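You operate a simulated robot arm through the tools that you are given. There is no shell and no other tool.

The job below is to be done with a simulated two-armed robot. You get a single attempt, and the scene is never put back.

TASK
Test both gears on the meter pad and demagnetise the one over 5.
Fine: draw it across the switched-on plate; both gears back in their places; switch off.

It is judged by the outcome, as a careful person would: the job done as asked, and still so three seconds after it is handed in. It fails if anything else is knocked over, pushed out of place, dropped, spilled or broken.

THE ROBOT
Two 7-joint arms with two-finger grippers on one trunk that stands fixed in place. Base frame: the origin is at the foot of the trunk, x ahead of it, y to its left, z up. Lengths are in mm, angles in degrees, forces in N, time in s.
The left shoulder is at [70, 139, 1280], the right one opposite. With the tool pointing down near the work surface each hand reaches from about 360 to 760 mm from the base axis, measured 20 degrees to its own side. Payload 3.43 kg a hand.
Tool frame (each hand has its own): the origin (TCP) lies between the finger pads and is the grasp point; the fingertips stand 30 mm ahead of it; z points along the fingers, y is the line along which they close. The gripper opens to 104 mm; its body begins 57 mm behind the TCP.
Orientation is that of the tool frame in the base frame, as a unit quaternion [x, y, z, w]. With the fingers straight down and closing along the base's y, the tool's x points along the base's -x, its y along +y and its z along -z.

THE INTERFACE
- The arms move only by the tool play_rows. It takes "left_commands", "right_commands" or both (then of equal length, played together; a hand with none holds still); each is a list of rows, each a list of 7 numbers: the shift along the tool's x, y, z in units of 150 mm (1.0 is 150 mm), then the turn, a rotation vector about the tool's x, y, z in units of 180 degrees (1.0 is 180 degrees), then the finger opening in mm, from 0 to 104. In form: [[dx, dy, dz, ax, ay, az, gripper], ...]. A call has 1 to 20 rows; each row is the pose to reach, as a shift and turn from the pose commanded when the call began, along the tool's axes at that moment. A call with a number of a shift or a turn outside -1 to 1 is refused whole. Each row takes 0.2 s and may step no farther than 50 mm and 8.6 degrees from the row before; otherwise, or with a gripper value out of range, the whole call is refused. Where a pose cannot be reached the arm comes as near as it can. A force on the tool above 40 N (or 10 N above the force at the start of the call, whichever is more), or a blocked arm, ends the call early, and 0.2 s more pass. Each finger travels about 45 mm/s and halts on what it meets, pressing with about 27 N; the grip force reading is that of the motor and also rises with nothing between the fingers. The clock runs only during rows and for 0.2 s after the last one: add rows that repeat a pose to give the fingers time. It gives the time, the measured TCP pose, the force on the tool (base axes), the opening and the grip force at its end, in the units of the frame above (readings bear some noise), with the torque about the TCP (base axes, N m) and any sound that the robot's microphone picked up.
- Cameras (640 x 400 px; columns grow to the right, rows downward): "scene" is now at [136.1, -17.3, 1502.3]; the picture's right is [-0.19, -0.98, 0.00], its down [-0.61, 0.12, -0.78] and it looks along [0.77, -0.15, -0.62] (base axes); focal length 312 px, centre (320, 200). "left" rides on the left gripper at [67, -18, -90] in its tool frame; the picture's right is [0.25, 0.97, 0.00], its down [-0.73, 0.19, -0.66] and it looks along [-0.64, 0.17, 0.75] (tool axes); focal length 218 px, centre (320, 200). "right" rides on the right gripper at [67, 18, -90] in its tool frame; the picture's right is [-0.25, 0.97, 0.00], its down [-0.73, -0.19, -0.66] and it looks along [-0.64, -0.17, 0.75] (tool axes); focal length 218 px, centre (320, 200). There is no depth. A picture from a camera that has moved, and an enlarged one, comes with that camera's place and axes in the base frame and with its lens.
- capture(camera): a new picture of that camera. The clock stands still meanwhile.
- raise_lower(by): slides the trunk up (or, below 0, down) by that many mm; the arms and the scene camera ride with it, the base frame stays. It gives what a move gives, with no picture.
- head_to(pan, tilt): turns the head with the scene camera to pan (to the left, within 86 degrees either way) and tilt (down, from -29 to 69), counted from straight ahead of the robot. It gives what a move gives.
- zoom(camera, box): a new picture of the part [left, top, right, bottom] of that camera's present view, enlarged. The clock stands still meanwhile.
- sign_off(): hands the job in; it is judged then, once.

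Nothing tells you positions but the pictures and the camera data. Unless the task says otherwise, let go and move clear before handing in.

The tools are called as name(argument=value, ...) on one line, values as JSON. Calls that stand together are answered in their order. play_rows: Moves the arms, as the interface text tells. Its arguments: {"type":"object","properties":{"left_commands":{"type":"array","items":{"type":"array","items":{"type":"number"}}},"right_commands":{"type":"array","items":{"type":"array","items":{"type":"number"}}}},"required":[]} The other tools are called the same way: raise_lower (by) moves the trunk up or down; head_to (pan, tilt) turns the head that bears the scene camera; capture (camera) takes a picture; zoom (camera, box) takes an enlarged picture of a part of a camera's view; sign_off () hands the job in.

At the start:

```text
time: 0.0
left_tcp_pos: [505.3, 61.2, 1265.4]
left_tcp_rot: [0.0, 1.0, 0.0, 0.0]
left_ft_force: [0.5, 0.2, 0.6]
left_torque: [0.01, -0.01, 0.0]
left_grip_width: 104.0
left_grip_force: 0.1
right_tcp_pos: [474.8, -391.2, 1295.2]
right_tcp_rot: [0.0, 1.0, 0.001, 0.0]
right_ft_force: [-0.9, 0.5, -1.8]
right_torque: [0.01, -0.01, 0.02]
right_grip_width: 104.2
right_grip_force: 0.0
trunk travel left (down, up): [-775.0, 165.0]
head pan, tilt (commanded): [-11.2, 38.6]
```

scene: 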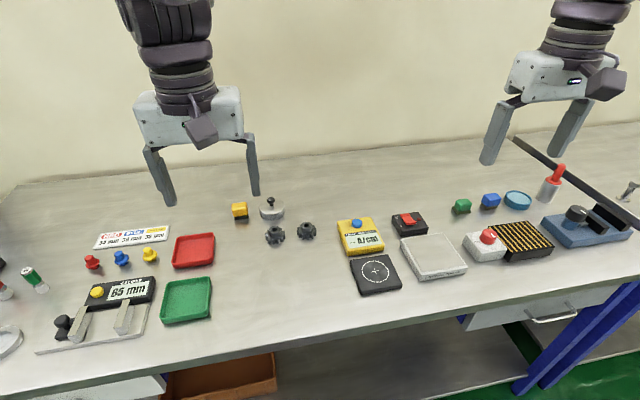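
right: 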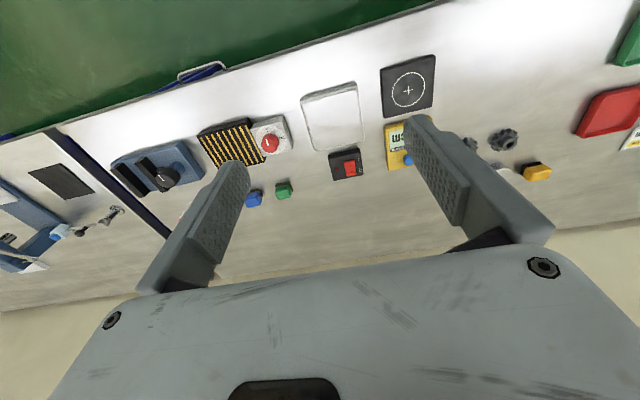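
left: 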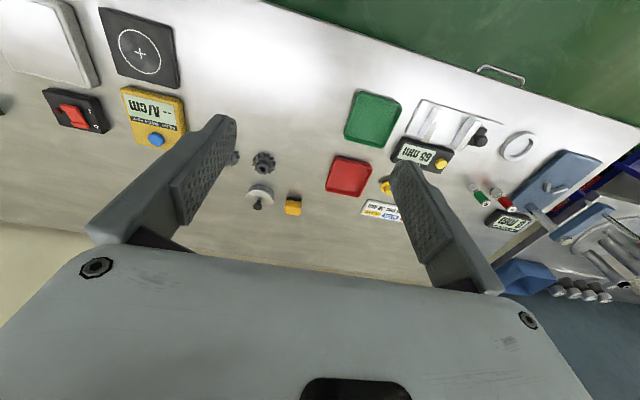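

I see two gears near the middle of the bench, a yellow meter with a black pad (crosshair circle), a light grey plate with a black box carrying a red rocker switch. I will look closer before moving.

zoom(camera="scene", box=[220, 180, 380, 280])

zoom(camera="scene", box=[330, 190, 490, 300])

zoom(camera="scene", box=[440, 150, 640, 275])

zoom(camera="scene", box=[0, 200, 240, 360])

```text
4.00 times, centred on (300, 230) of scene
camera zoom: at [136.1, -17.3, 1502.3], right [-0.19, -0.98, 0.0], down [-0.61, 0.12, -0.78], along [0.77, -0.15, -0.62], focal length 1249 px, centre (400, 80)
```

zoom: 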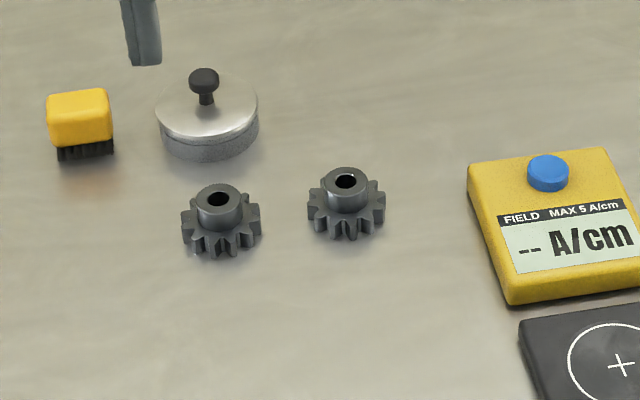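

```text
3.64 times, centred on (410, 245) of scene
camera zoom: at [136.1, -17.3, 1502.3], right [-0.19, -0.98, 0.0], down [-0.61, 0.12, -0.78], along [0.77, -0.15, -0.62], focal length 1136 px, centre (-7, 36)
```

zoom: 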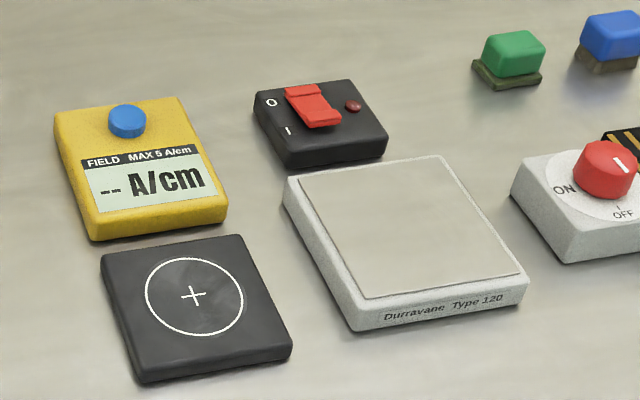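

```text
3.20 times, centred on (540, 212) of scene
camera zoom: at [136.1, -17.3, 1502.3], right [-0.19, -0.98, 0.0], down [-0.61, 0.12, -0.78], along [0.77, -0.15, -0.62], focal length 999 px, centre (-384, 160)
```

zoom: 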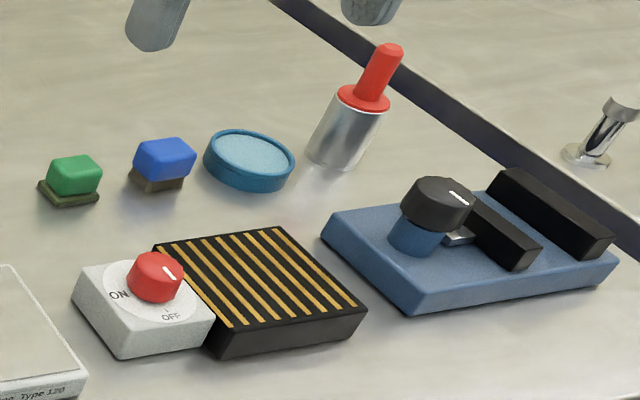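

```text
2.50 times, centred on (120, 280) of scene
camera zoom: at [136.1, -17.3, 1502.3], right [-0.19, -0.98, 0.0], down [-0.61, 0.12, -0.78], along [0.77, -0.15, -0.62], focal length 781 px, centre (820, 0)
```

zoom: 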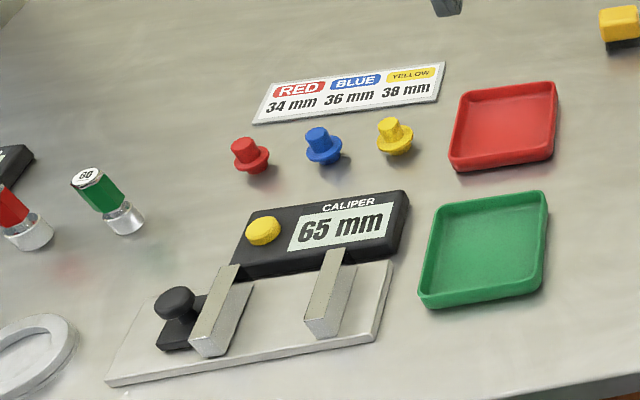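

The gears stand at roughly (747,-15) and (745,-101), the pad cross at (570,-235, z≈915), the meter's blue button at (726,-235, z≈930), the demagnetiser plate "Type 120" centred near (590,-388) and its rocker near (706,-373). I first move the left hand out of the way and bring the trunk down for reach.

play_rows(left_commands=[[0, 0.3, 0, 0, 0, 0, 104], [0, 0.6, 0, 0, 0, 0, 104], [0, 0.9, 0, 0, 0, 0, 104], [0.2, 1.0, 0, 0, 0, 0, 104], [0.4, 1.0, 0, 0, 0, 0, 104]])

raise_lower(by=-120)

capture(camera="scene")

capture(camera="right")

```text
time: 1.2
left_tcp_pos: [440.7, 212.5, 1267.5]
left_tcp_rot: [0.0, 1.0, -0.001, 0.0]
left_ft_force: [0.4, 0.2, 0.5]
left_torque: [0.01, -0.04, 0.02]
left_grip_width: 104.0
left_grip_force: 0.1
right_tcp_pos: [472.8, -390.7, 1295.6]
right_tcp_rot: [0.001, 1.0, -0.001, 0.0]
right_ft_force: [0.4, -0.2, -0.5]
right_torque: [0.03, 0.0, -0.03]
right_grip_width: 104.1
right_grip_force: 0.1
trunk travel left (down, up): [-775.0, 165.0]
head pan, tilt (commanded): [-11.2, 38.6]
```

```text
time: 2.7
left_tcp_pos: [443.2, 211.4, 1147.3]
left_tcp_rot: [-0.001, 1.0, 0.0, 0.0]
left_ft_force: [0.5, -0.7, -0.5]
left_torque: [0.01, 0.03, 0.03]
left_grip_width: 103.8
left_grip_force: 0.1
right_tcp_pos: [474.4, -392.3, 1174.6]
right_tcp_rot: [0.0, 1.0, 0.001, 0.0]
right_ft_force: [-0.6, 0.8, 0.5]
right_torque: [-0.02, 0.0, 0.0]
right_grip_width: 104.1
right_grip_force: 0.1
trunk travel left (down, up): [-655.0, 285.0]
head pan, tilt (commanded): [-11.2, 38.6]
```

```text
taken
camera scene: at [135.9, -17.2, 1382.4], right [-0.19, -0.98, 0.0], down [-0.61, 0.12, -0.78], along [0.77, -0.15, -0.62], focal length 312 px, centre (320, 200)
```

scene: 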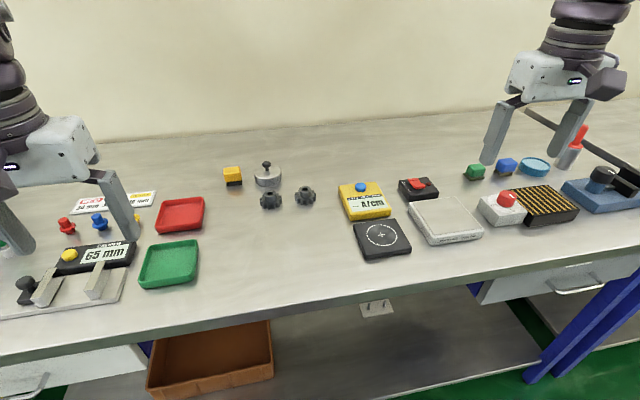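

```text
taken
camera right: at [407.3, -372.5, 1264.5], right [0.25, 0.97, 0.0], down [0.73, -0.19, 0.66], along [0.64, -0.16, -0.75], focal length 218 px, centre (320, 200)
```

right: 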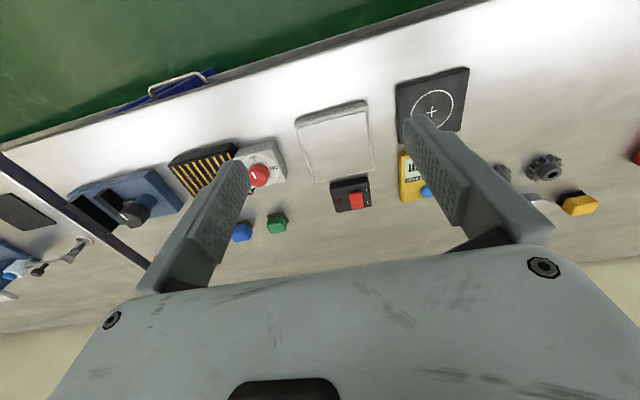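

The scene camera has come down 120 mm, giving me a second view. I zoom on the gears and meter to triangulate their positions.

zoom(camera="scene", box=[220, 150, 348, 230])

zoom(camera="scene", box=[330, 165, 490, 265])

zoom(camera="right", box=[470, 120, 630, 220])

```text
5.00 times, centred on (284, 190) of scene
camera zoom: at [135.9, -17.2, 1382.4], right [-0.19, -0.98, 0.0], down [-0.61, 0.12, -0.78], along [0.77, -0.15, -0.62], focal length 1561 px, centre (500, 250)
```

zoom: 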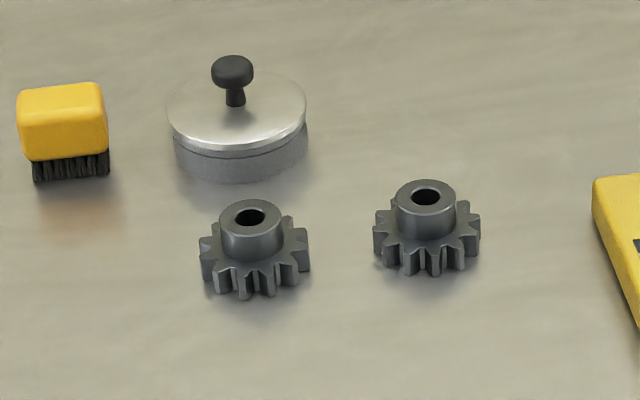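

```text
4.00 times, centred on (410, 215) of scene
camera zoom: at [135.9, -17.2, 1382.4], right [-0.19, -0.98, 0.0], down [-0.61, 0.12, -0.78], along [0.77, -0.15, -0.62], focal length 1249 px, centre (-40, 140)
```

zoom: 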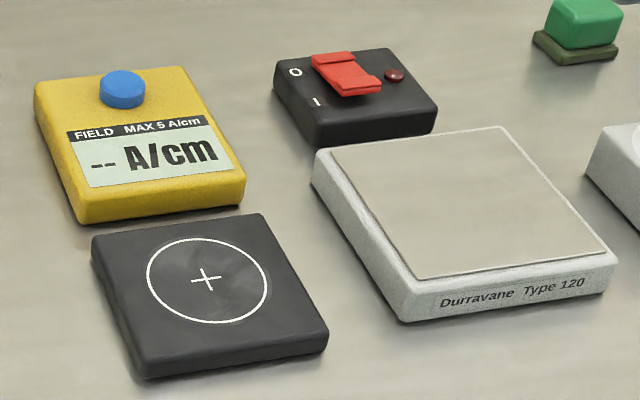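

```text
4.00 times, centred on (550, 170) of right
camera zoom: at [407.3, -372.5, 1264.5], right [0.25, 0.97, 0.0], down [0.73, -0.19, 0.66], along [0.64, -0.16, -0.75], focal length 873 px, centre (-600, 320)
```

zoom: 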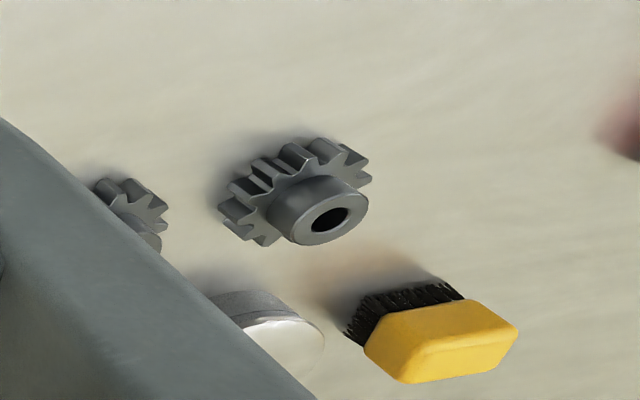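

Gear hubs come out near (746,-15) and (746,-100) with hub tops near z≈925 and bench z≈899. I move the right hand high over gear 2 to look with its wrist camera and check reach.

play_rows(right_commands=[[-0.2, 0.2, 0.08, 0, 0, 0, 104], [-0.4, 0.4, 0.16, 0, 0, 0, 104], [-0.6, 0.6, 0.24, 0, 0, 0, 104], [-0.8, 0.8, 0.32, 0, 0, 0, 104], [-1.0, 1.0, 0.4, 0, 0, 0, 104]])

play_rows(right_commands=[[-0.1, 0.25, 0.0, 0, 0, 0, 104], [-0.2, 0.5, 0.0, 0, 0, 0, 104], [-0.3, 0.7, 0.0, 0, 0, 0, 104], [-0.4, 0.94, 0.0, 0, 0, 0, 104], [-0.51, 0.94, 0.1, 0, 0, 0, 104], [-0.51, 0.94, 0.1, 0, 0, 0, 104]])

capture(camera="right")

capture(camera="scene")

```text
time: 3.9
left_tcp_pos: [444.6, 210.5, 1147.7]
left_tcp_rot: [0.0, 1.0, 0.0, -0.001]
left_ft_force: [1.3, -0.3, 0.9]
left_torque: [0.0, 0.01, 0.0]
left_grip_width: 104.1
left_grip_force: 0.1
right_tcp_pos: [541.4, -280.0, 1072.8]
right_tcp_rot: [0.0, 1.0, 0.005, 0.006]
right_ft_force: [-0.7, 0.0, 0.4]
right_torque: [0.02, -0.02, 0.03]
right_grip_width: 103.9
right_grip_force: 0.1
right hand out of reach, approached as far as the arm can: row 1, 2, 3, 4, 5
trunk travel left (down, up): [-655.0, 285.0]
head pan, tilt (commanded): [-11.2, 38.6]
```

```text
time: 5.3
left_tcp_pos: [444.2, 212.1, 1148.3]
left_tcp_rot: [0.0, 1.0, 0.001, 0.0]
left_ft_force: [-0.1, 0.4, 0.2]
left_torque: [0.01, -0.02, -0.04]
left_grip_width: 104.0
left_grip_force: 0.1
right_tcp_pos: [522.5, -231.8, 1036.6]
right_tcp_rot: [0.0, 1.0, 0.003, 0.001]
right_ft_force: [-0.2, -0.1, 0.6]
right_torque: [0.01, 0.02, -0.01]
right_grip_width: 103.8
right_grip_force: 0.1
right hand out of reach, approached as far as the arm can: row 1, 2, 3, 4, 5, 6
trunk travel left (down, up): [-655.0, 285.0]
head pan, tilt (commanded): [-11.2, 38.6]
```

```text
taken
camera right: at [455.1, -212.8, 1126.1], right [0.25, 0.97, 0.01], down [0.73, -0.19, 0.66], along [0.64, -0.16, -0.75], focal length 218 px, centre (320, 200)
```

right: 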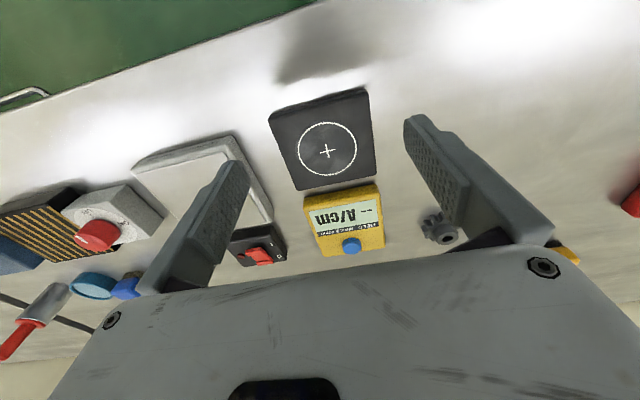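

```text
taken
camera scene: at [135.8, -17.2, 1382.4], right [-0.19, -0.98, 0.0], down [-0.61, 0.12, -0.78], along [0.77, -0.15, -0.62], focal length 312 px, centre (320, 200)
```

scene: 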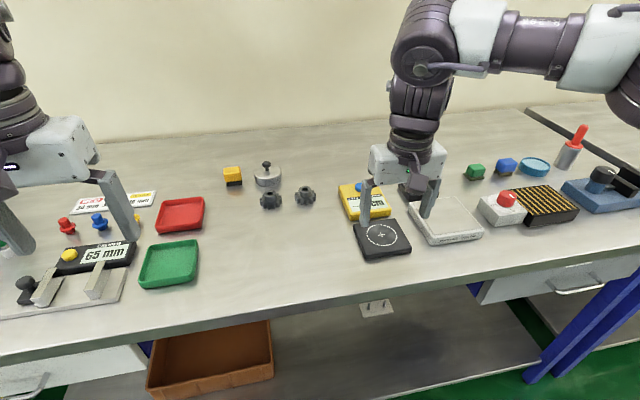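

Lowering the trunk shortened the reach (the wrist sits well above the tool), so I raise it back to the original height and recheck where the hand is.

raise_lower(by=120)

play_rows(right_commands=[[0, 0, 0, 0, 0, 0, 104]])

```text
time: 6.8
left_tcp_pos: [444.6, 211.7, 1267.3]
left_tcp_rot: [-0.001, 1.0, 0.0, 0.0]
left_ft_force: [-0.2, -0.5, 0.0]
left_torque: [-0.02, 0.03, -0.05]
left_grip_width: 104.2
left_grip_force: 0.1
right_tcp_pos: [522.9, -231.8, 1156.5]
right_tcp_rot: [0.0, 1.0, 0.002, 0.002]
right_ft_force: [-0.7, -0.3, 0.3]
right_torque: [0.0, 0.01, -0.01]
right_grip_width: 103.9
right_grip_force: 0.1
trunk travel left (down, up): [-775.0, 165.0]
head pan, tilt (commanded): [-11.2, 38.6]
```

```text
time: 7.2
left_tcp_pos: [443.9, 210.7, 1266.9]
left_tcp_rot: [0.001, 1.0, 0.0, 0.0]
left_ft_force: [-1.0, -0.3, -0.1]
left_torque: [-0.01, 0.02, 0.01]
left_grip_width: 104.1
left_grip_force: 0.0
right_tcp_pos: [522.8, -232.3, 1156.2]
right_tcp_rot: [0.0, 1.0, 0.002, 0.002]
right_ft_force: [-0.1, -0.3, 0.6]
right_torque: [-0.01, 0.04, -0.03]
right_grip_width: 104.1
right_grip_force: 0.0
trunk travel left (down, up): [-775.0, 165.0]
head pan, tilt (commanded): [-11.2, 38.6]
```

The hand is at (523,-232,1156) with the trunk back at original height. I go down and over toward gear 2, still high above it.

play_rows(right_commands=[[-0.16, 0.15, 0.16, 0, 0, 0, 104], [-0.32, 0.3, 0.32, 0, 0, 0, 104], [-0.48, 0.44, 0.48, 0, 0, 0, 104], [-0.65, 0.59, 0.65, 0, 0, 0, 104], [-0.82, 0.74, 0.8, 0, 0, 0, 104], [-1.0, 0.88, 0.9, 0, 0, 0, 104], [-1.0, 0.88, 0.9, 0, 0, 0, 104]])

capture(camera="right")

capture(camera="scene")

```text
time: 8.8
left_tcp_pos: [444.0, 211.1, 1267.2]
left_tcp_rot: [-0.001, 1.0, 0.001, -0.001]
left_ft_force: [0.5, -0.1, -0.6]
left_torque: [0.01, 0.03, 0.04]
left_grip_width: 104.2
left_grip_force: 0.0
right_tcp_pos: [531.4, -227.4, 1074.2]
right_tcp_rot: [0.0, 1.0, 0.003, 0.002]
right_ft_force: [0.3, 0.2, -0.2]
right_torque: [-0.03, -0.01, 0.02]
right_grip_width: 104.1
right_grip_force: 0.1
right hand out of reach, approached as far as the arm can: row 1, 2, 3, 4, 5, 6, 7
trunk travel left (down, up): [-775.0, 165.0]
head pan, tilt (commanded): [-11.2, 38.6]
```

```text
taken
camera right: at [462.9, -209.5, 1163.7], right [0.25, 0.97, 0.01], down [0.73, -0.19, 0.66], along [0.64, -0.16, -0.75], focal length 218 px, centre (320, 200)
```

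right: 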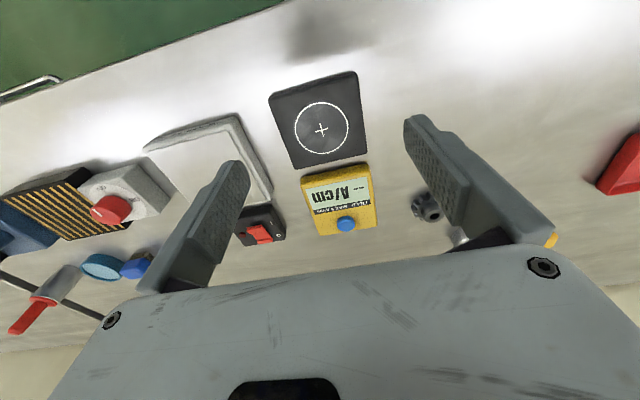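

```text
taken
camera scene: at [136.1, -17.0, 1502.3], right [-0.19, -0.98, 0.0], down [-0.61, 0.12, -0.78], along [0.77, -0.15, -0.62], focal length 312 px, centre (320, 200)
```

scene: 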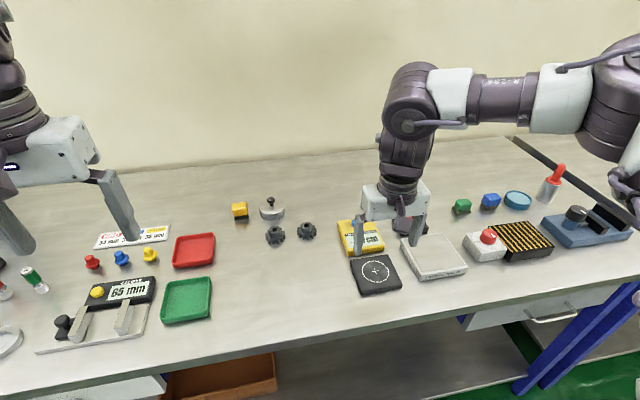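

The wrist flexion seems to be the limit (forearm ends up horizontal). I raise the trunk 100 mm and lower the hand with the fingers tilted slightly forward, which should relax it.

raise_lower(by=100)

play_rows(right_commands=[[0, 0, 0.2, 0, -0.03, 0, 104], [0, 0, 0.4, 0, -0.06, 0, 104], [0, 0, 0.6, 0, -0.09, 0, 104], [0, 0, 0.8, 0, -0.11, 0, 104], [0, 0, 1.0, 0, -0.11, 0, 104], [0, 0, 1.0, 0, -0.11, 0, 104]])

capture(camera="scene")

```text
time: 10.1
left_tcp_pos: [443.9, 211.3, 1368.1]
left_tcp_rot: [0.0, 1.0, 0.0, 0.0]
left_ft_force: [-0.3, -0.2, 0.2]
left_torque: [0.02, 0.02, -0.05]
left_grip_width: 103.8
left_grip_force: 0.1
right_tcp_pos: [531.3, -228.3, 1172.7]
right_tcp_rot: [0.0, 1.0, 0.003, 0.002]
right_ft_force: [-0.4, 0.4, 0.4]
right_torque: [0.01, -0.01, 0.03]
right_grip_width: 104.1
right_grip_force: 0.1
trunk travel left (down, up): [-875.0, 65.0]
head pan, tilt (commanded): [-11.2, 38.6]
```

```text
time: 11.5
left_tcp_pos: [443.7, 212.8, 1367.0]
left_tcp_rot: [0.001, 1.0, -0.001, 0.0]
left_ft_force: [0.1, -0.1, -0.2]
left_torque: [-0.01, -0.01, 0.01]
left_grip_width: 103.9
left_grip_force: 0.0
right_tcp_pos: [520.1, -247.1, 1054.4]
right_tcp_rot: [0.0, 0.985, 0.003, 0.174]
right_ft_force: [0.5, -0.7, -0.1]
right_torque: [-0.02, -0.05, -0.02]
right_grip_width: 103.9
right_grip_force: 0.1
right hand out of reach, approached as far as the arm can: row 4, 5, 6
trunk travel left (down, up): [-875.0, 65.0]
head pan, tilt (commanded): [-11.2, 38.6]
```

```text
taken
camera scene: at [136.5, -16.6, 1602.3], right [-0.19, -0.98, 0.0], down [-0.61, 0.12, -0.78], along [0.77, -0.15, -0.62], focal length 312 px, centre (320, 200)
```

scene: 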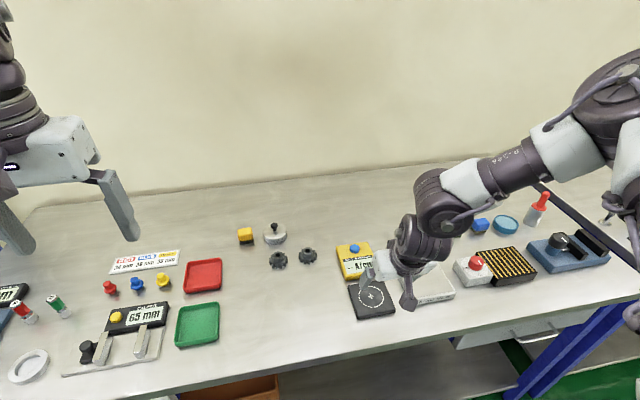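

The arm's posture seems to be limiting it; I turn the head to look at the right arm's elbow and shoulder.

head_to(pan=-60, tilt=35)

capture(camera="scene")

```text
time: 12.7
left_tcp_pos: [444.1, 211.5, 1366.6]
left_tcp_rot: [0.001, 1.0, 0.0, 0.0]
left_ft_force: [-0.6, -0.3, -0.5]
left_torque: [-0.04, -0.01, -0.01]
left_grip_width: 104.0
left_grip_force: 0.0
right_tcp_pos: [519.3, -248.5, 1056.0]
right_tcp_rot: [0.0, 0.985, 0.003, 0.174]
right_ft_force: [-0.1, -0.3, 0.2]
right_torque: [-0.02, 0.02, 0.04]
right_grip_width: 104.0
right_grip_force: 0.1
trunk travel left (down, up): [-875.0, 65.0]
head pan, tilt (commanded): [-60.0, 35.0]
```

```text
taken
camera scene: at [96.0, -76.7, 1607.8], right [-0.87, -0.5, 0.0], down [-0.29, 0.5, -0.82], along [0.41, -0.71, -0.57], focal length 312 px, centre (320, 200)
```

scene: 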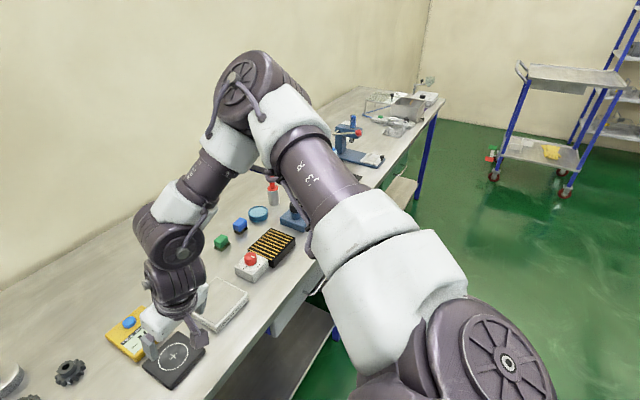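

The elbow is far out to the right with the forearm pointing left, so the tool roll joint is probably at its limit. I test turning the hand counter-clockwise about its axis to see whether that frees the motion.

play_rows(right_commands=[[0, 0, 0, 0, 0, -0.04, 104], [0, 0, 0, 0, 0, -0.08, 104], [0, 0, 0, 0, 0, -0.12, 104], [0, 0, 0, 0, 0, -0.16, 104], [0, 0, 0, 0, 0, -0.2, 104], [-0.2, 0, 0, 0, 0, -0.2, 104], [-0.4, 0, 0, 0, 0, -0.2, 104]])

capture(camera="scene")

```text
time: 14.3
left_tcp_pos: [443.7, 211.2, 1366.8]
left_tcp_rot: [0.0, 1.0, -0.001, 0.0]
left_ft_force: [0.1, -0.2, 0.1]
left_torque: [0.05, 0.02, -0.02]
left_grip_width: 103.9
left_grip_force: 0.1
right_tcp_pos: [572.5, -253.6, 1082.5]
right_tcp_rot: [-0.305, 0.936, -0.05, 0.167]
right_ft_force: [0.3, -0.5, -0.4]
right_torque: [-0.01, 0.05, -0.02]
right_grip_width: 103.9
right_grip_force: 0.1
right hand out of reach, approached as far as the arm can: row 7
trunk travel left (down, up): [-875.0, 65.0]
head pan, tilt (commanded): [-60.0, 35.0]
```

```text
taken
camera scene: at [96.7, -76.7, 1607.7], right [-0.87, -0.5, 0.0], down [-0.29, 0.5, -0.82], along [0.41, -0.71, -0.57], focal length 312 px, centre (320, 200)
```

scene: 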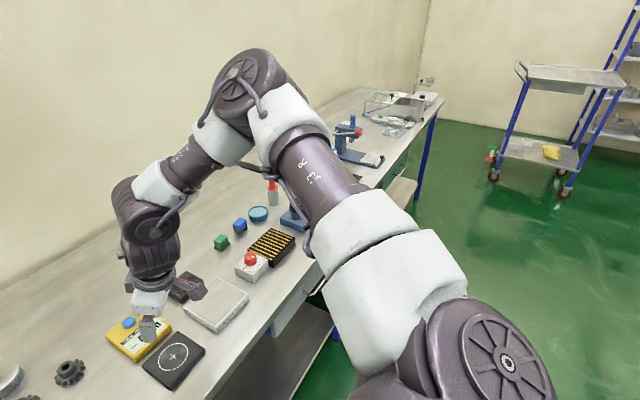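

Turning the hand did free it. I now swing out to the right and forward so the elbow straightens, unwinding the yaw, before coming back over the gears.

play_rows(right_commands=[[0.015, -0.237, 0.069, 0, 0, 0.02, 104], [0.03, -0.474, 0.138, 0, 0, 0.05, 104], [0.045, -0.71, 0.208, 0, 0, 0.08, 104], [0.059, -0.947, 0.277, 0, 0, 0.1, 104], [0.059, -0.947, 0.277, 0, 0, 0.12, 104]])

capture(camera="scene")

```text
time: 15.5
left_tcp_pos: [444.7, 210.6, 1367.1]
left_tcp_rot: [0.0, 1.0, 0.0, 0.0]
left_ft_force: [-0.3, -0.1, 0.7]
left_torque: [0.02, 0.0, -0.01]
left_grip_width: 104.0
left_grip_force: 0.0
right_tcp_pos: [640.0, -377.2, 1081.6]
right_tcp_rot: [-0.123, 0.977, -0.019, 0.174]
right_ft_force: [-1.1, 0.5, -0.3]
right_torque: [0.03, 0.0, 0.04]
right_grip_width: 104.1
right_grip_force: 0.0
right hand out of reach, approached as far as the arm can: row 3, 4, 5
trunk travel left (down, up): [-875.0, 65.0]
head pan, tilt (commanded): [-60.0, 35.0]
```

```text
taken
camera scene: at [96.2, -76.7, 1607.8], right [-0.87, -0.5, 0.0], down [-0.29, 0.5, -0.82], along [0.41, -0.71, -0.57], focal length 312 px, centre (320, 200)
```

scene: 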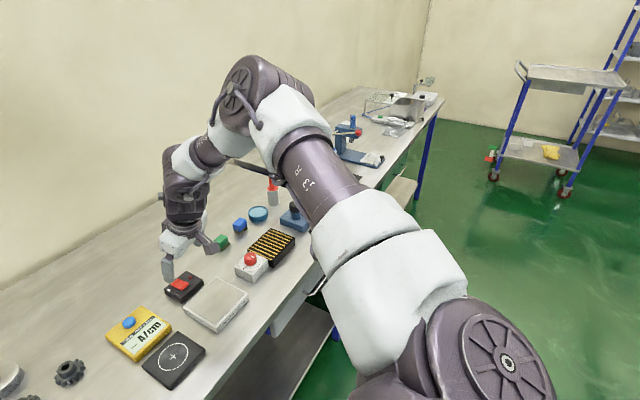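

The upper arm hardly moves between poses, so I want a closer look at the arm's joints before choosing a better route.

zoom(camera="scene", box=[120, 30, 376, 290])

head_to(pan=-35, tilt=20)

capture(camera="scene")

```text
1.54 times, centred on (248, 160) of scene
camera zoom: at [96.2, -76.7, 1607.8], right [-0.87, -0.5, 0.0], down [-0.29, 0.5, -0.82], along [0.41, -0.71, -0.57], focal length 480 px, centre (431, 262)
```

zoom: 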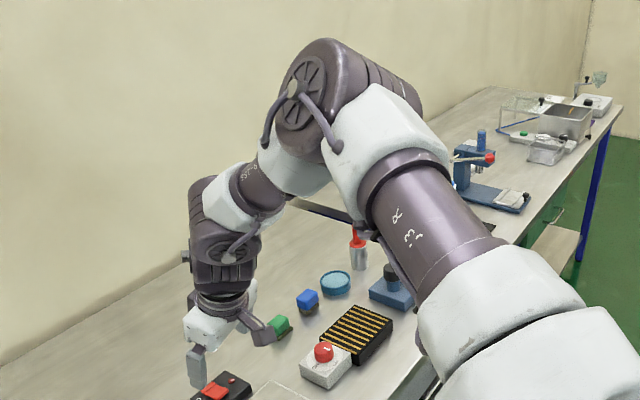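

```text
time: 16.4
left_tcp_pos: [444.4, 211.8, 1366.6]
left_tcp_rot: [0.0, 1.0, 0.0, 0.0]
left_ft_force: [-0.1, -0.1, 0.2]
left_torque: [-0.02, -0.01, -0.01]
left_grip_width: 104.2
left_grip_force: 0.0
right_tcp_pos: [640.6, -377.3, 1081.2]
right_tcp_rot: [-0.123, 0.977, -0.019, 0.174]
right_ft_force: [-0.8, 0.1, -0.2]
right_torque: [0.0, -0.01, 0.03]
right_grip_width: 104.3
right_grip_force: 0.0
trunk travel left (down, up): [-875.0, 65.0]
head pan, tilt (commanded): [-35.0, 20.0]
```

```text
taken
camera scene: at [128.0, -53.8, 1631.6], right [-0.57, -0.82, 0.0], down [-0.28, 0.2, -0.94], along [0.77, -0.54, -0.34], focal length 312 px, centre (320, 200)
```

scene: 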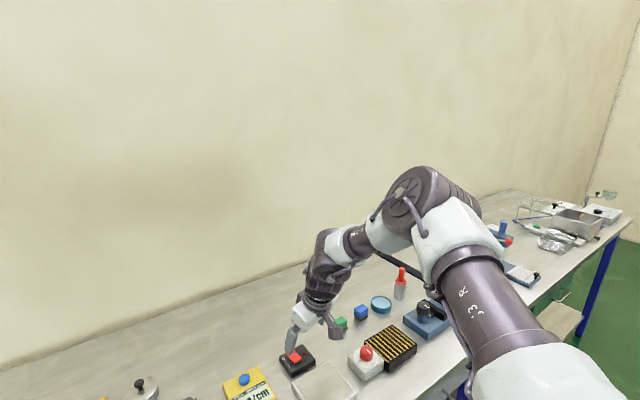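

The arm geometry looks like a ~378 mm upper arm, ~300 mm forearm and ~225 mm hand. I probe in free air which hand tilts allow going farther forward.

play_rows(right_commands=[[-0.137, -0.036, 0.194, 0, 0, 0, 104], [-0.137, -0.036, 0.194, 0, 0.04, 0, 104], [-0.137, -0.036, 0.194, 0, 0.08, 0, 104], [-0.137, -0.036, 0.194, 0, 0.12, 0, 104], [-0.137, -0.036, 0.194, 0, 0.16, 0, 104], [-0.137, -0.036, 0.194, 0, 0.12, 0, 104], [-0.137, -0.036, 0.194, 0, 0.08, 0, 104], [-0.137, -0.036, 0.194, 0, 0.04, 0, 104], [-0.137, -0.036, 0.194, 0, 0.0, 0, 104], [-0.137, -0.036, 0.194, 0, -0.04, 0, 104], [-0.137, -0.036, 0.194, 0, -0.08, 0, 104], [-0.137, -0.036, 0.194, 0, -0.12, 0, 104], [-0.137, -0.036, 0.194, 0, -0.16, 0, 104], [-0.137, -0.036, 0.194, 0, -0.2, 0, 104]])

capture(camera="scene")

```text
time: 19.4
left_tcp_pos: [442.7, 210.3, 1368.0]
left_tcp_rot: [-0.001, 1.0, 0.0, 0.0]
left_ft_force: [0.6, 0.0, 0.1]
left_torque: [-0.02, -0.01, 0.02]
left_grip_width: 104.0
left_grip_force: 0.0
right_tcp_pos: [652.8, -374.9, 1101.1]
right_tcp_rot: [-0.123, 0.876, 0.021, 0.467]
right_ft_force: [-0.7, -0.2, 0.3]
right_torque: [-0.03, 0.04, 0.0]
right_grip_width: 104.0
right_grip_force: 0.0
right hand out of reach, approached as far as the arm can: row 1, 2, 3, 4, 5, 6, 7, 8, 9, 10, 11, 12, 13, 14
trunk travel left (down, up): [-875.0, 65.0]
head pan, tilt (commanded): [-35.0, 20.0]
```

```text
taken
camera scene: at [127.1, -55.0, 1631.7], right [-0.57, -0.82, 0.0], down [-0.28, 0.2, -0.94], along [0.77, -0.54, -0.34], focal length 312 px, centre (320, 200)
```

scene: 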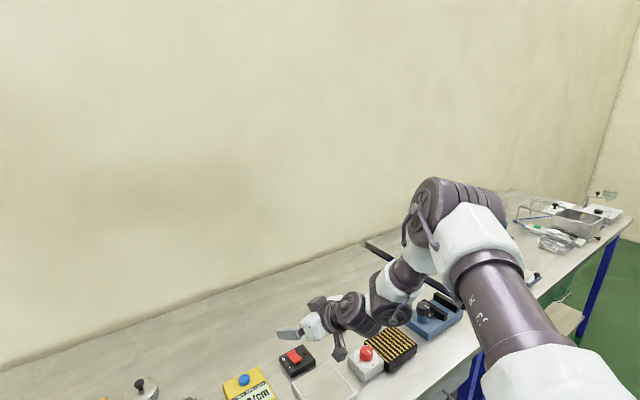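

Tilt makes no difference; the arm is stuck in an awkward posture. I return the hand to its starting attitude and position to look at the arm there and choose another route.

play_rows(right_commands=[[-0.019, 0.001, -0.118, 0.0015, 0.0387, 0.0103, 104], [-0.039, 0.002, -0.237, 0.0029, 0.0774, 0.0206, 104], [-0.058, 0.003, -0.355, 0.0044, 0.1161, 0.0309, 104], [-0.078, 0.003, -0.474, 0.0058, 0.1549, 0.0413, 104], [-0.097, 0.004, -0.592, 0.0073, 0.1936, 0.0516, 104], [-0.116, 0.005, -0.71, 0.0087, 0.2323, 0.0619, 104], [-0.136, 0.006, -0.829, 0.0102, 0.271, 0.0722, 104], [-0.155, 0.007, -0.947, 0.0116, 0.3097, 0.0825, 104]])

capture(camera="scene")

```text
time: 21.2
left_tcp_pos: [443.7, 210.7, 1366.5]
left_tcp_rot: [0.001, 1.0, 0.0, -0.001]
left_ft_force: [-0.3, -0.3, 0.2]
left_torque: [-0.01, 0.01, 0.0]
left_grip_width: 104.1
left_grip_force: 0.1
right_tcp_pos: [550.2, -389.7, 1199.4]
right_tcp_rot: [0.0, 1.0, 0.003, -0.001]
right_ft_force: [0.2, 1.0, 0.0]
right_torque: [-0.02, 0.0, -0.02]
right_grip_width: 104.0
right_grip_force: 0.1
trunk travel left (down, up): [-875.0, 65.0]
head pan, tilt (commanded): [-35.0, 20.0]
```

```text
taken
camera scene: at [128.5, -53.3, 1631.6], right [-0.57, -0.82, 0.0], down [-0.28, 0.2, -0.94], along [0.77, -0.54, -0.34], focal length 312 px, centre (320, 200)
```

scene: 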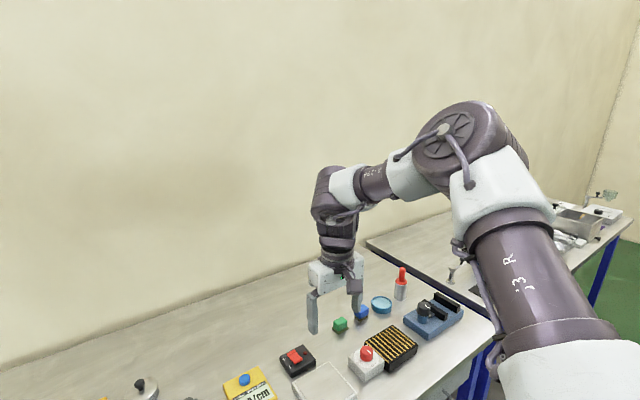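

From this attitude the pose is reachable; the shoulder seems unable to lower the upper arm further, so a lower trunk with the hand yawed about 36° should suit. I raise the hand and yaw it, then lower the trunk.

play_rows(right_commands=[[0, 0, -0.2, 0, 0, -0.04, 104], [0, 0, -0.4, 0, 0, -0.08, 104], [0, 0, -0.6, 0, 0, -0.12, 104], [0, 0, -0.8, 0, 0, -0.16, 104], [0, 0, -1.0, 0, 0, -0.2, 104]])

raise_lower(by=-280)

capture(camera="scene")

```text
time: 22.4
left_tcp_pos: [441.9, 211.9, 1368.2]
left_tcp_rot: [0.0, 1.0, 0.0, 0.001]
left_ft_force: [0.4, 0.0, -0.1]
left_torque: [0.0, -0.02, -0.02]
left_grip_width: 104.1
left_grip_force: 0.1
right_tcp_pos: [533.6, -391.5, 1340.4]
right_tcp_rot: [-0.31, 0.951, 0.002, 0.004]
right_ft_force: [-0.1, 0.2, 0.3]
right_torque: [-0.03, -0.02, 0.03]
right_grip_width: 103.8
right_grip_force: 0.1
right hand out of reach, approached as far as the arm can: row 5
trunk travel left (down, up): [-875.0, 65.0]
head pan, tilt (commanded): [-35.0, 20.0]
```

```text
time: 25.2
left_tcp_pos: [443.9, 211.0, 1087.3]
left_tcp_rot: [0.0, 1.0, 0.0, 0.0]
left_ft_force: [-0.4, -0.1, 0.5]
left_torque: [-0.03, -0.03, 0.02]
left_grip_width: 103.8
left_grip_force: 0.1
right_tcp_pos: [536.3, -392.1, 1059.6]
right_tcp_rot: [-0.309, 0.951, 0.003, 0.004]
right_ft_force: [-0.1, 0.9, 0.5]
right_torque: [-0.01, 0.01, -0.02]
right_grip_width: 104.2
right_grip_force: 0.1
trunk travel left (down, up): [-595.0, 345.0]
head pan, tilt (commanded): [-35.0, 20.0]
```

```text
taken
camera scene: at [127.9, -53.9, 1351.7], right [-0.57, -0.82, 0.0], down [-0.28, 0.2, -0.94], along [0.77, -0.54, -0.34], focal length 312 px, centre (320, 200)
```

scene: 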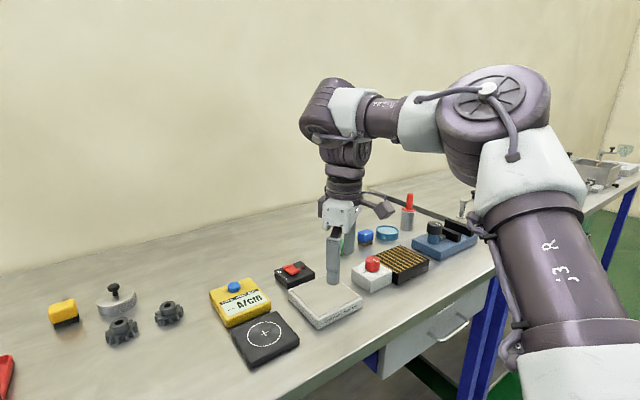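

The hand is at (536,-392,1060) with the trunk lower. I move forward-left with increasing forward tilt and watch whether it stays reachable.

play_rows(right_commands=[[-0.186, 0.066, 0.027, 0, -0.022, 0, 104], [-0.372, 0.132, 0.053, 0, -0.044, 0, 104], [-0.559, 0.197, 0.08, 0, -0.067, 0, 104], [-0.745, 0.263, 0.106, 0, -0.089, 0, 104], [-0.931, 0.329, 0.133, 0, -0.111, 0, 104]])

capture(camera="scene")

```text
time: 26.4
left_tcp_pos: [444.2, 212.3, 1087.0]
left_tcp_rot: [-0.001, 1.0, 0.0, 0.0]
left_ft_force: [0.3, -0.1, -0.5]
left_torque: [0.01, -0.03, 0.03]
left_grip_width: 103.9
left_grip_force: 0.1
right_tcp_pos: [620.3, -266.3, 1040.1]
right_tcp_rot: [-0.303, 0.936, 0.057, 0.169]
right_ft_force: [0.1, 0.0, 0.2]
right_torque: [0.01, -0.01, 0.01]
right_grip_width: 104.3
right_grip_force: 0.1
trunk travel left (down, up): [-595.0, 345.0]
head pan, tilt (commanded): [-35.0, 20.0]
```

```text
taken
camera scene: at [128.5, -53.5, 1351.6], right [-0.57, -0.82, 0.0], down [-0.28, 0.2, -0.94], along [0.77, -0.54, -0.34], focal length 312 px, centre (320, 200)
```

scene: 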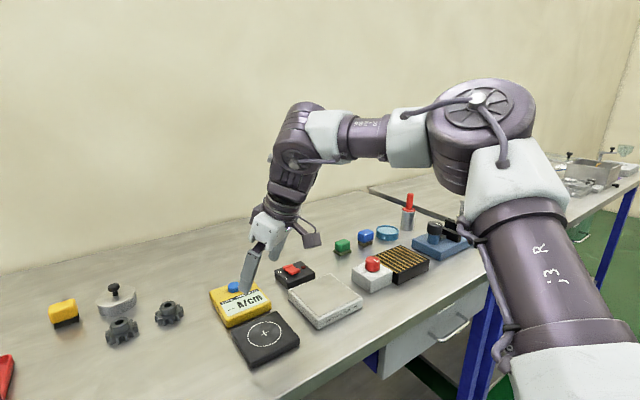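

All reachable now. I continue toward gear 2.

play_rows(right_commands=[[-0.191, 0.07, 0.105, 0, -0.014, 0, 104], [-0.383, 0.14, 0.21, 0, -0.028, 0, 104], [-0.574, 0.21, 0.315, 0, -0.042, 0, 104], [-0.765, 0.28, 0.42, 0, -0.056, 0, 104]])

capture(camera="right")

head_to(pan=-15, tilt=35)

capture(camera="scene")

```text
time: 27.4
left_tcp_pos: [444.3, 210.2, 1086.3]
left_tcp_rot: [-0.001, 1.0, 0.0, 0.0]
left_ft_force: [0.1, -0.3, 0.8]
left_torque: [-0.02, 0.0, 0.0]
left_grip_width: 104.2
left_grip_force: 0.1
right_tcp_pos: [664.3, -197.5, 1024.4]
right_tcp_rot: [-0.299, 0.922, 0.077, 0.233]
right_ft_force: [0.4, -0.1, 0.2]
right_torque: [0.04, -0.04, -0.02]
right_grip_width: 104.0
right_grip_force: 0.1
right hand out of reach, approached as far as the arm can: row 2, 3, 4
trunk travel left (down, up): [-595.0, 345.0]
head pan, tilt (commanded): [-35.0, 20.0]
```

```text
taken
camera right: at [570.9, -241.9, 1071.4], right [-0.39, 0.91, 0.12], down [0.38, 0.04, 0.92], along [0.84, 0.41, -0.36], focal length 218 px, centre (320, 200)
```

right: 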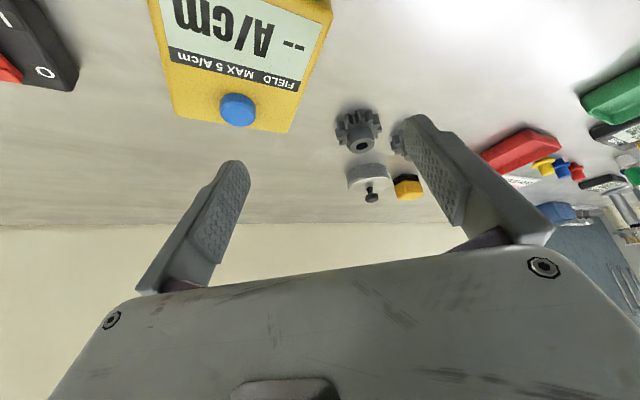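

```text
time: 28.2
left_tcp_pos: [442.7, 211.4, 1087.3]
left_tcp_rot: [0.0, 1.0, 0.0, 0.0]
left_ft_force: [0.0, 0.5, 0.0]
left_torque: [0.02, 0.01, 0.02]
left_grip_width: 103.8
left_grip_force: 0.0
right_tcp_pos: [662.7, -197.4, 1024.4]
right_tcp_rot: [-0.3, 0.922, 0.078, 0.233]
right_ft_force: [-0.4, 0.2, -1.2]
right_torque: [-0.01, 0.0, 0.01]
right_grip_width: 104.1
right_grip_force: 0.2
trunk travel left (down, up): [-595.0, 345.0]
head pan, tilt (commanded): [-15.0, 35.0]
```

```text
taken
camera scene: at [136.7, -23.3, 1327.9], right [-0.26, -0.97, 0.0], down [-0.55, 0.15, -0.82], along [0.79, -0.21, -0.57], focal length 312 px, centre (320, 200)
```

scene: 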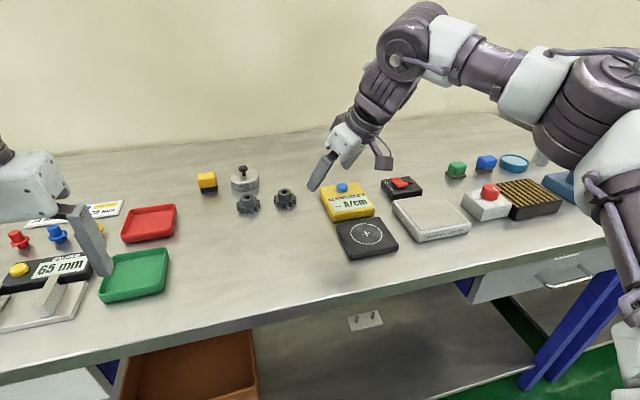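

The right hand is blocked again at (664,-197,1024). The left arm started farther inward without trouble, so I look at its posture for comparison.

head_to(pan=50, tilt=15)

capture(camera="scene")

head_to(pan=-50, tilt=15)

capture(camera="scene")

```text
time: 29.6
left_tcp_pos: [442.8, 211.6, 1086.8]
left_tcp_rot: [0.0, 1.0, -0.001, 0.0]
left_ft_force: [-0.4, 0.3, -0.3]
left_torque: [0.02, 0.01, -0.05]
left_grip_width: 104.3
left_grip_force: 0.0
right_tcp_pos: [664.4, -198.3, 1024.4]
right_tcp_rot: [-0.299, 0.922, 0.077, 0.233]
right_ft_force: [1.2, -0.8, -0.4]
right_torque: [0.01, 0.0, 0.01]
right_grip_width: 103.8
right_grip_force: 0.1
trunk travel left (down, up): [-595.0, 345.0]
head pan, tilt (commanded): [50.0, 15.0]
```

```text
taken
camera scene: at [111.8, 71.0, 1359.8], right [0.77, -0.64, 0.0], down [-0.17, -0.2, -0.97], along [0.62, 0.74, -0.26], focal length 312 px, centre (320, 200)
```

scene: 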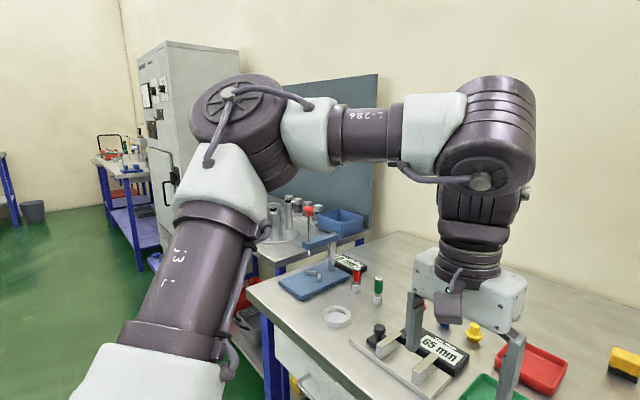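

```text
time: 31.4
left_tcp_pos: [445.1, 211.4, 1086.7]
left_tcp_rot: [0.0, 1.0, 0.0, 0.0]
left_ft_force: [-0.2, 1.1, -0.4]
left_torque: [-0.01, -0.02, 0.02]
left_grip_width: 103.8
left_grip_force: 0.0
right_tcp_pos: [664.1, -197.3, 1024.7]
right_tcp_rot: [-0.3, 0.922, 0.077, 0.233]
right_ft_force: [-0.2, 0.4, -0.2]
right_torque: [0.0, 0.01, -0.01]
right_grip_width: 103.9
right_grip_force: 0.0
trunk travel left (down, up): [-595.0, 345.0]
head pan, tilt (commanded): [-50.0, 15.0]
```

```text
taken
camera scene: at [111.9, -72.0, 1359.8], right [-0.77, -0.64, 0.0], down [-0.17, 0.2, -0.97], along [0.62, -0.74, -0.26], focal length 312 px, centre (320, 200)
```

scene: 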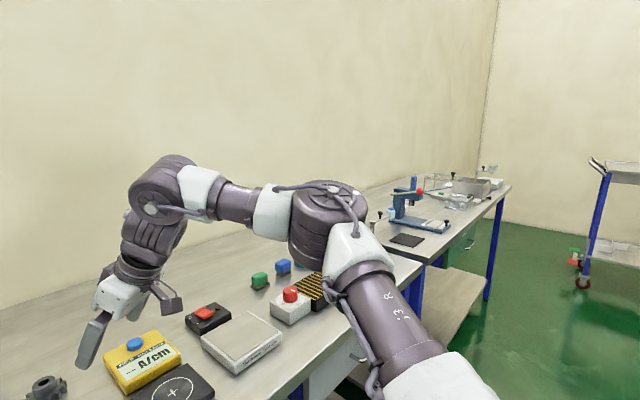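

Both arms share the same elbow-out build. I probe small moves in each direction from here to learn which ones are blocked.

play_rows(right_commands=[[-0.0934, -0.0784, 0.0539, 0, 0, 0, 104], [0, 0, 0, 0, 0, 0, 104], [-0.0679, 0.1079, 0.0392, 0, 0, 0, 104], [0, 0, 0, 0, 0, 0, 104], [0.0667, 0, 0.1155, 0, 0, 0, 104], [0, 0, 0, 0, 0, 0, 104], [-0.0667, 0, -0.1155, 0, 0, 0, 104], [0, 0, 0, 0, 0, 0, 104], [0, 0, 0, 0, 0, -0.04, 104], [0, 0, 0, 0, 0, 0, 104], [0, 0, 0, 0, 0, 0.04, 104], [0, 0, 0, 0, 0, 0, 104], [0, 0, 0, 0, -0.04, 0, 104], [0, 0, 0, 0, 0, 0, 104], [0, 0, 0, 0, 0.04, 0, 104], [0, 0, 0, 0, 0, 0, 104], [0, 0, 0, 0.04, 0, 0, 104], [0, 0, 0, 0, 0, 0, 104], [0, 0, 0, -0.04, 0, 0, 104], [0, 0, 0, 0, 0, 0, 104]])

```text
time: 35.6
left_tcp_pos: [443.4, 213.2, 1087.7]
left_tcp_rot: [0.0, 1.0, -0.001, 0.001]
left_ft_force: [0.3, -0.2, 0.4]
left_torque: [0.0, -0.02, 0.01]
left_grip_width: 104.0
left_grip_force: 0.0
right_tcp_pos: [660.1, -196.3, 1027.8]
right_tcp_rot: [-0.298, 0.918, 0.082, 0.249]
right_ft_force: [0.1, 0.2, -1.1]
right_torque: [-0.01, -0.03, -0.04]
right_grip_width: 104.1
right_grip_force: 0.1
right hand out of reach, approached as far as the arm can: row 1, 15
trunk travel left (down, up): [-595.0, 345.0]
head pan, tilt (commanded): [-50.0, 15.0]
```

Only moving farther forward is blocked. I draw the hand back and inward (mirroring the left arm's original pose) to pull the elbow in, then will extend from there.

play_rows(right_commands=[[0.01, 0.187, -0.067, 0, 0.024, 0, 104], [0.02, 0.374, -0.134, 0, 0.048, 0, 104], [0.029, 0.562, -0.202, 0, 0.072, 0, 104], [0.039, 0.749, -0.269, 0, 0.096, 0, 104], [0.049, 0.936, -0.336, 0, 0.12, 0, 104]])

capture(camera="scene")

```text
time: 36.8
left_tcp_pos: [442.3, 211.1, 1086.8]
left_tcp_rot: [0.0, 1.0, 0.0, 0.002]
left_ft_force: [-1.0, 0.4, -0.3]
left_torque: [0.03, -0.02, 0.0]
left_grip_width: 104.1
left_grip_force: 0.0
right_tcp_pos: [502.3, -170.1, 1043.6]
right_tcp_rot: [-0.308, 0.948, 0.028, 0.078]
right_ft_force: [-0.8, -0.6, 0.6]
right_torque: [0.0, 0.0, 0.0]
right_grip_width: 103.9
right_grip_force: 0.0
right hand out of reach, approached as far as the arm can: row 2, 3, 4, 5
trunk travel left (down, up): [-595.0, 345.0]
head pan, tilt (commanded): [-50.0, 15.0]
```

```text
taken
camera scene: at [110.2, -71.8, 1360.0], right [-0.77, -0.64, 0.0], down [-0.17, 0.2, -0.97], along [0.62, -0.74, -0.26], focal length 312 px, centre (320, 200)
```

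scene: 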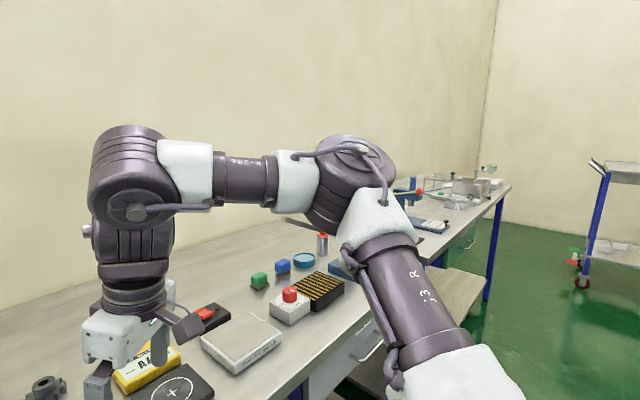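

I probe again here to see which directions are blocked when coming inward.

play_rows(right_commands=[[-0.1079, -0.0784, 0, 0, 0, 0, 104], [0, 0, 0, 0, 0, 0, 104], [-0.0784, 0.1079, 0, 0, 0, 0, 104], [0, 0, 0, 0, 0, 0, 104], [0, 0, 0.1333, 0, 0, 0, 104], [0, 0, 0, 0, 0, 0, 104], [0, 0, -0.1333, 0, 0, 0, 104], [0, 0, 0, 0, 0, 0, 104], [0, 0, 0, 0, 0, -0.04, 104], [0, 0, 0, 0, 0, 0, 104], [0, 0, 0, 0, 0, 0.04, 104], [0, 0, 0, 0, 0, 0, 104], [0, 0, 0, 0, -0.04, 0, 104], [0, 0, 0, 0, 0, 0, 104], [0, 0, 0, 0, 0.04, 0, 104], [0, 0, 0, 0, 0, 0, 104], [0, 0, 0, 0.04, 0, 0, 104], [0, 0, 0, 0, 0, 0, 104], [0, 0, 0, -0.04, 0, 0, 104], [0, 0, 0, 0, 0, 0, 104]])

```text
time: 41.0
left_tcp_pos: [442.9, 211.0, 1086.4]
left_tcp_rot: [0.001, 1.0, 0.0, -0.001]
left_ft_force: [0.1, 0.0, 0.1]
left_torque: [0.01, -0.03, 0.02]
left_grip_width: 104.1
left_grip_force: 0.0
right_tcp_pos: [503.6, -169.6, 1043.9]
right_tcp_rot: [-0.308, 0.948, 0.026, 0.075]
right_ft_force: [0.1, 0.1, 0.0]
right_torque: [-0.02, -0.02, 0.01]
right_grip_width: 104.1
right_grip_force: 0.0
right hand out of reach, approached as far as the arm can: row 1, 3, 6, 7, 8, 9, 11, 12, 15, 16, 17, 18, 20
trunk travel left (down, up): [-595.0, 345.0]
head pan, tilt (commanded): [-50.0, 15.0]
```

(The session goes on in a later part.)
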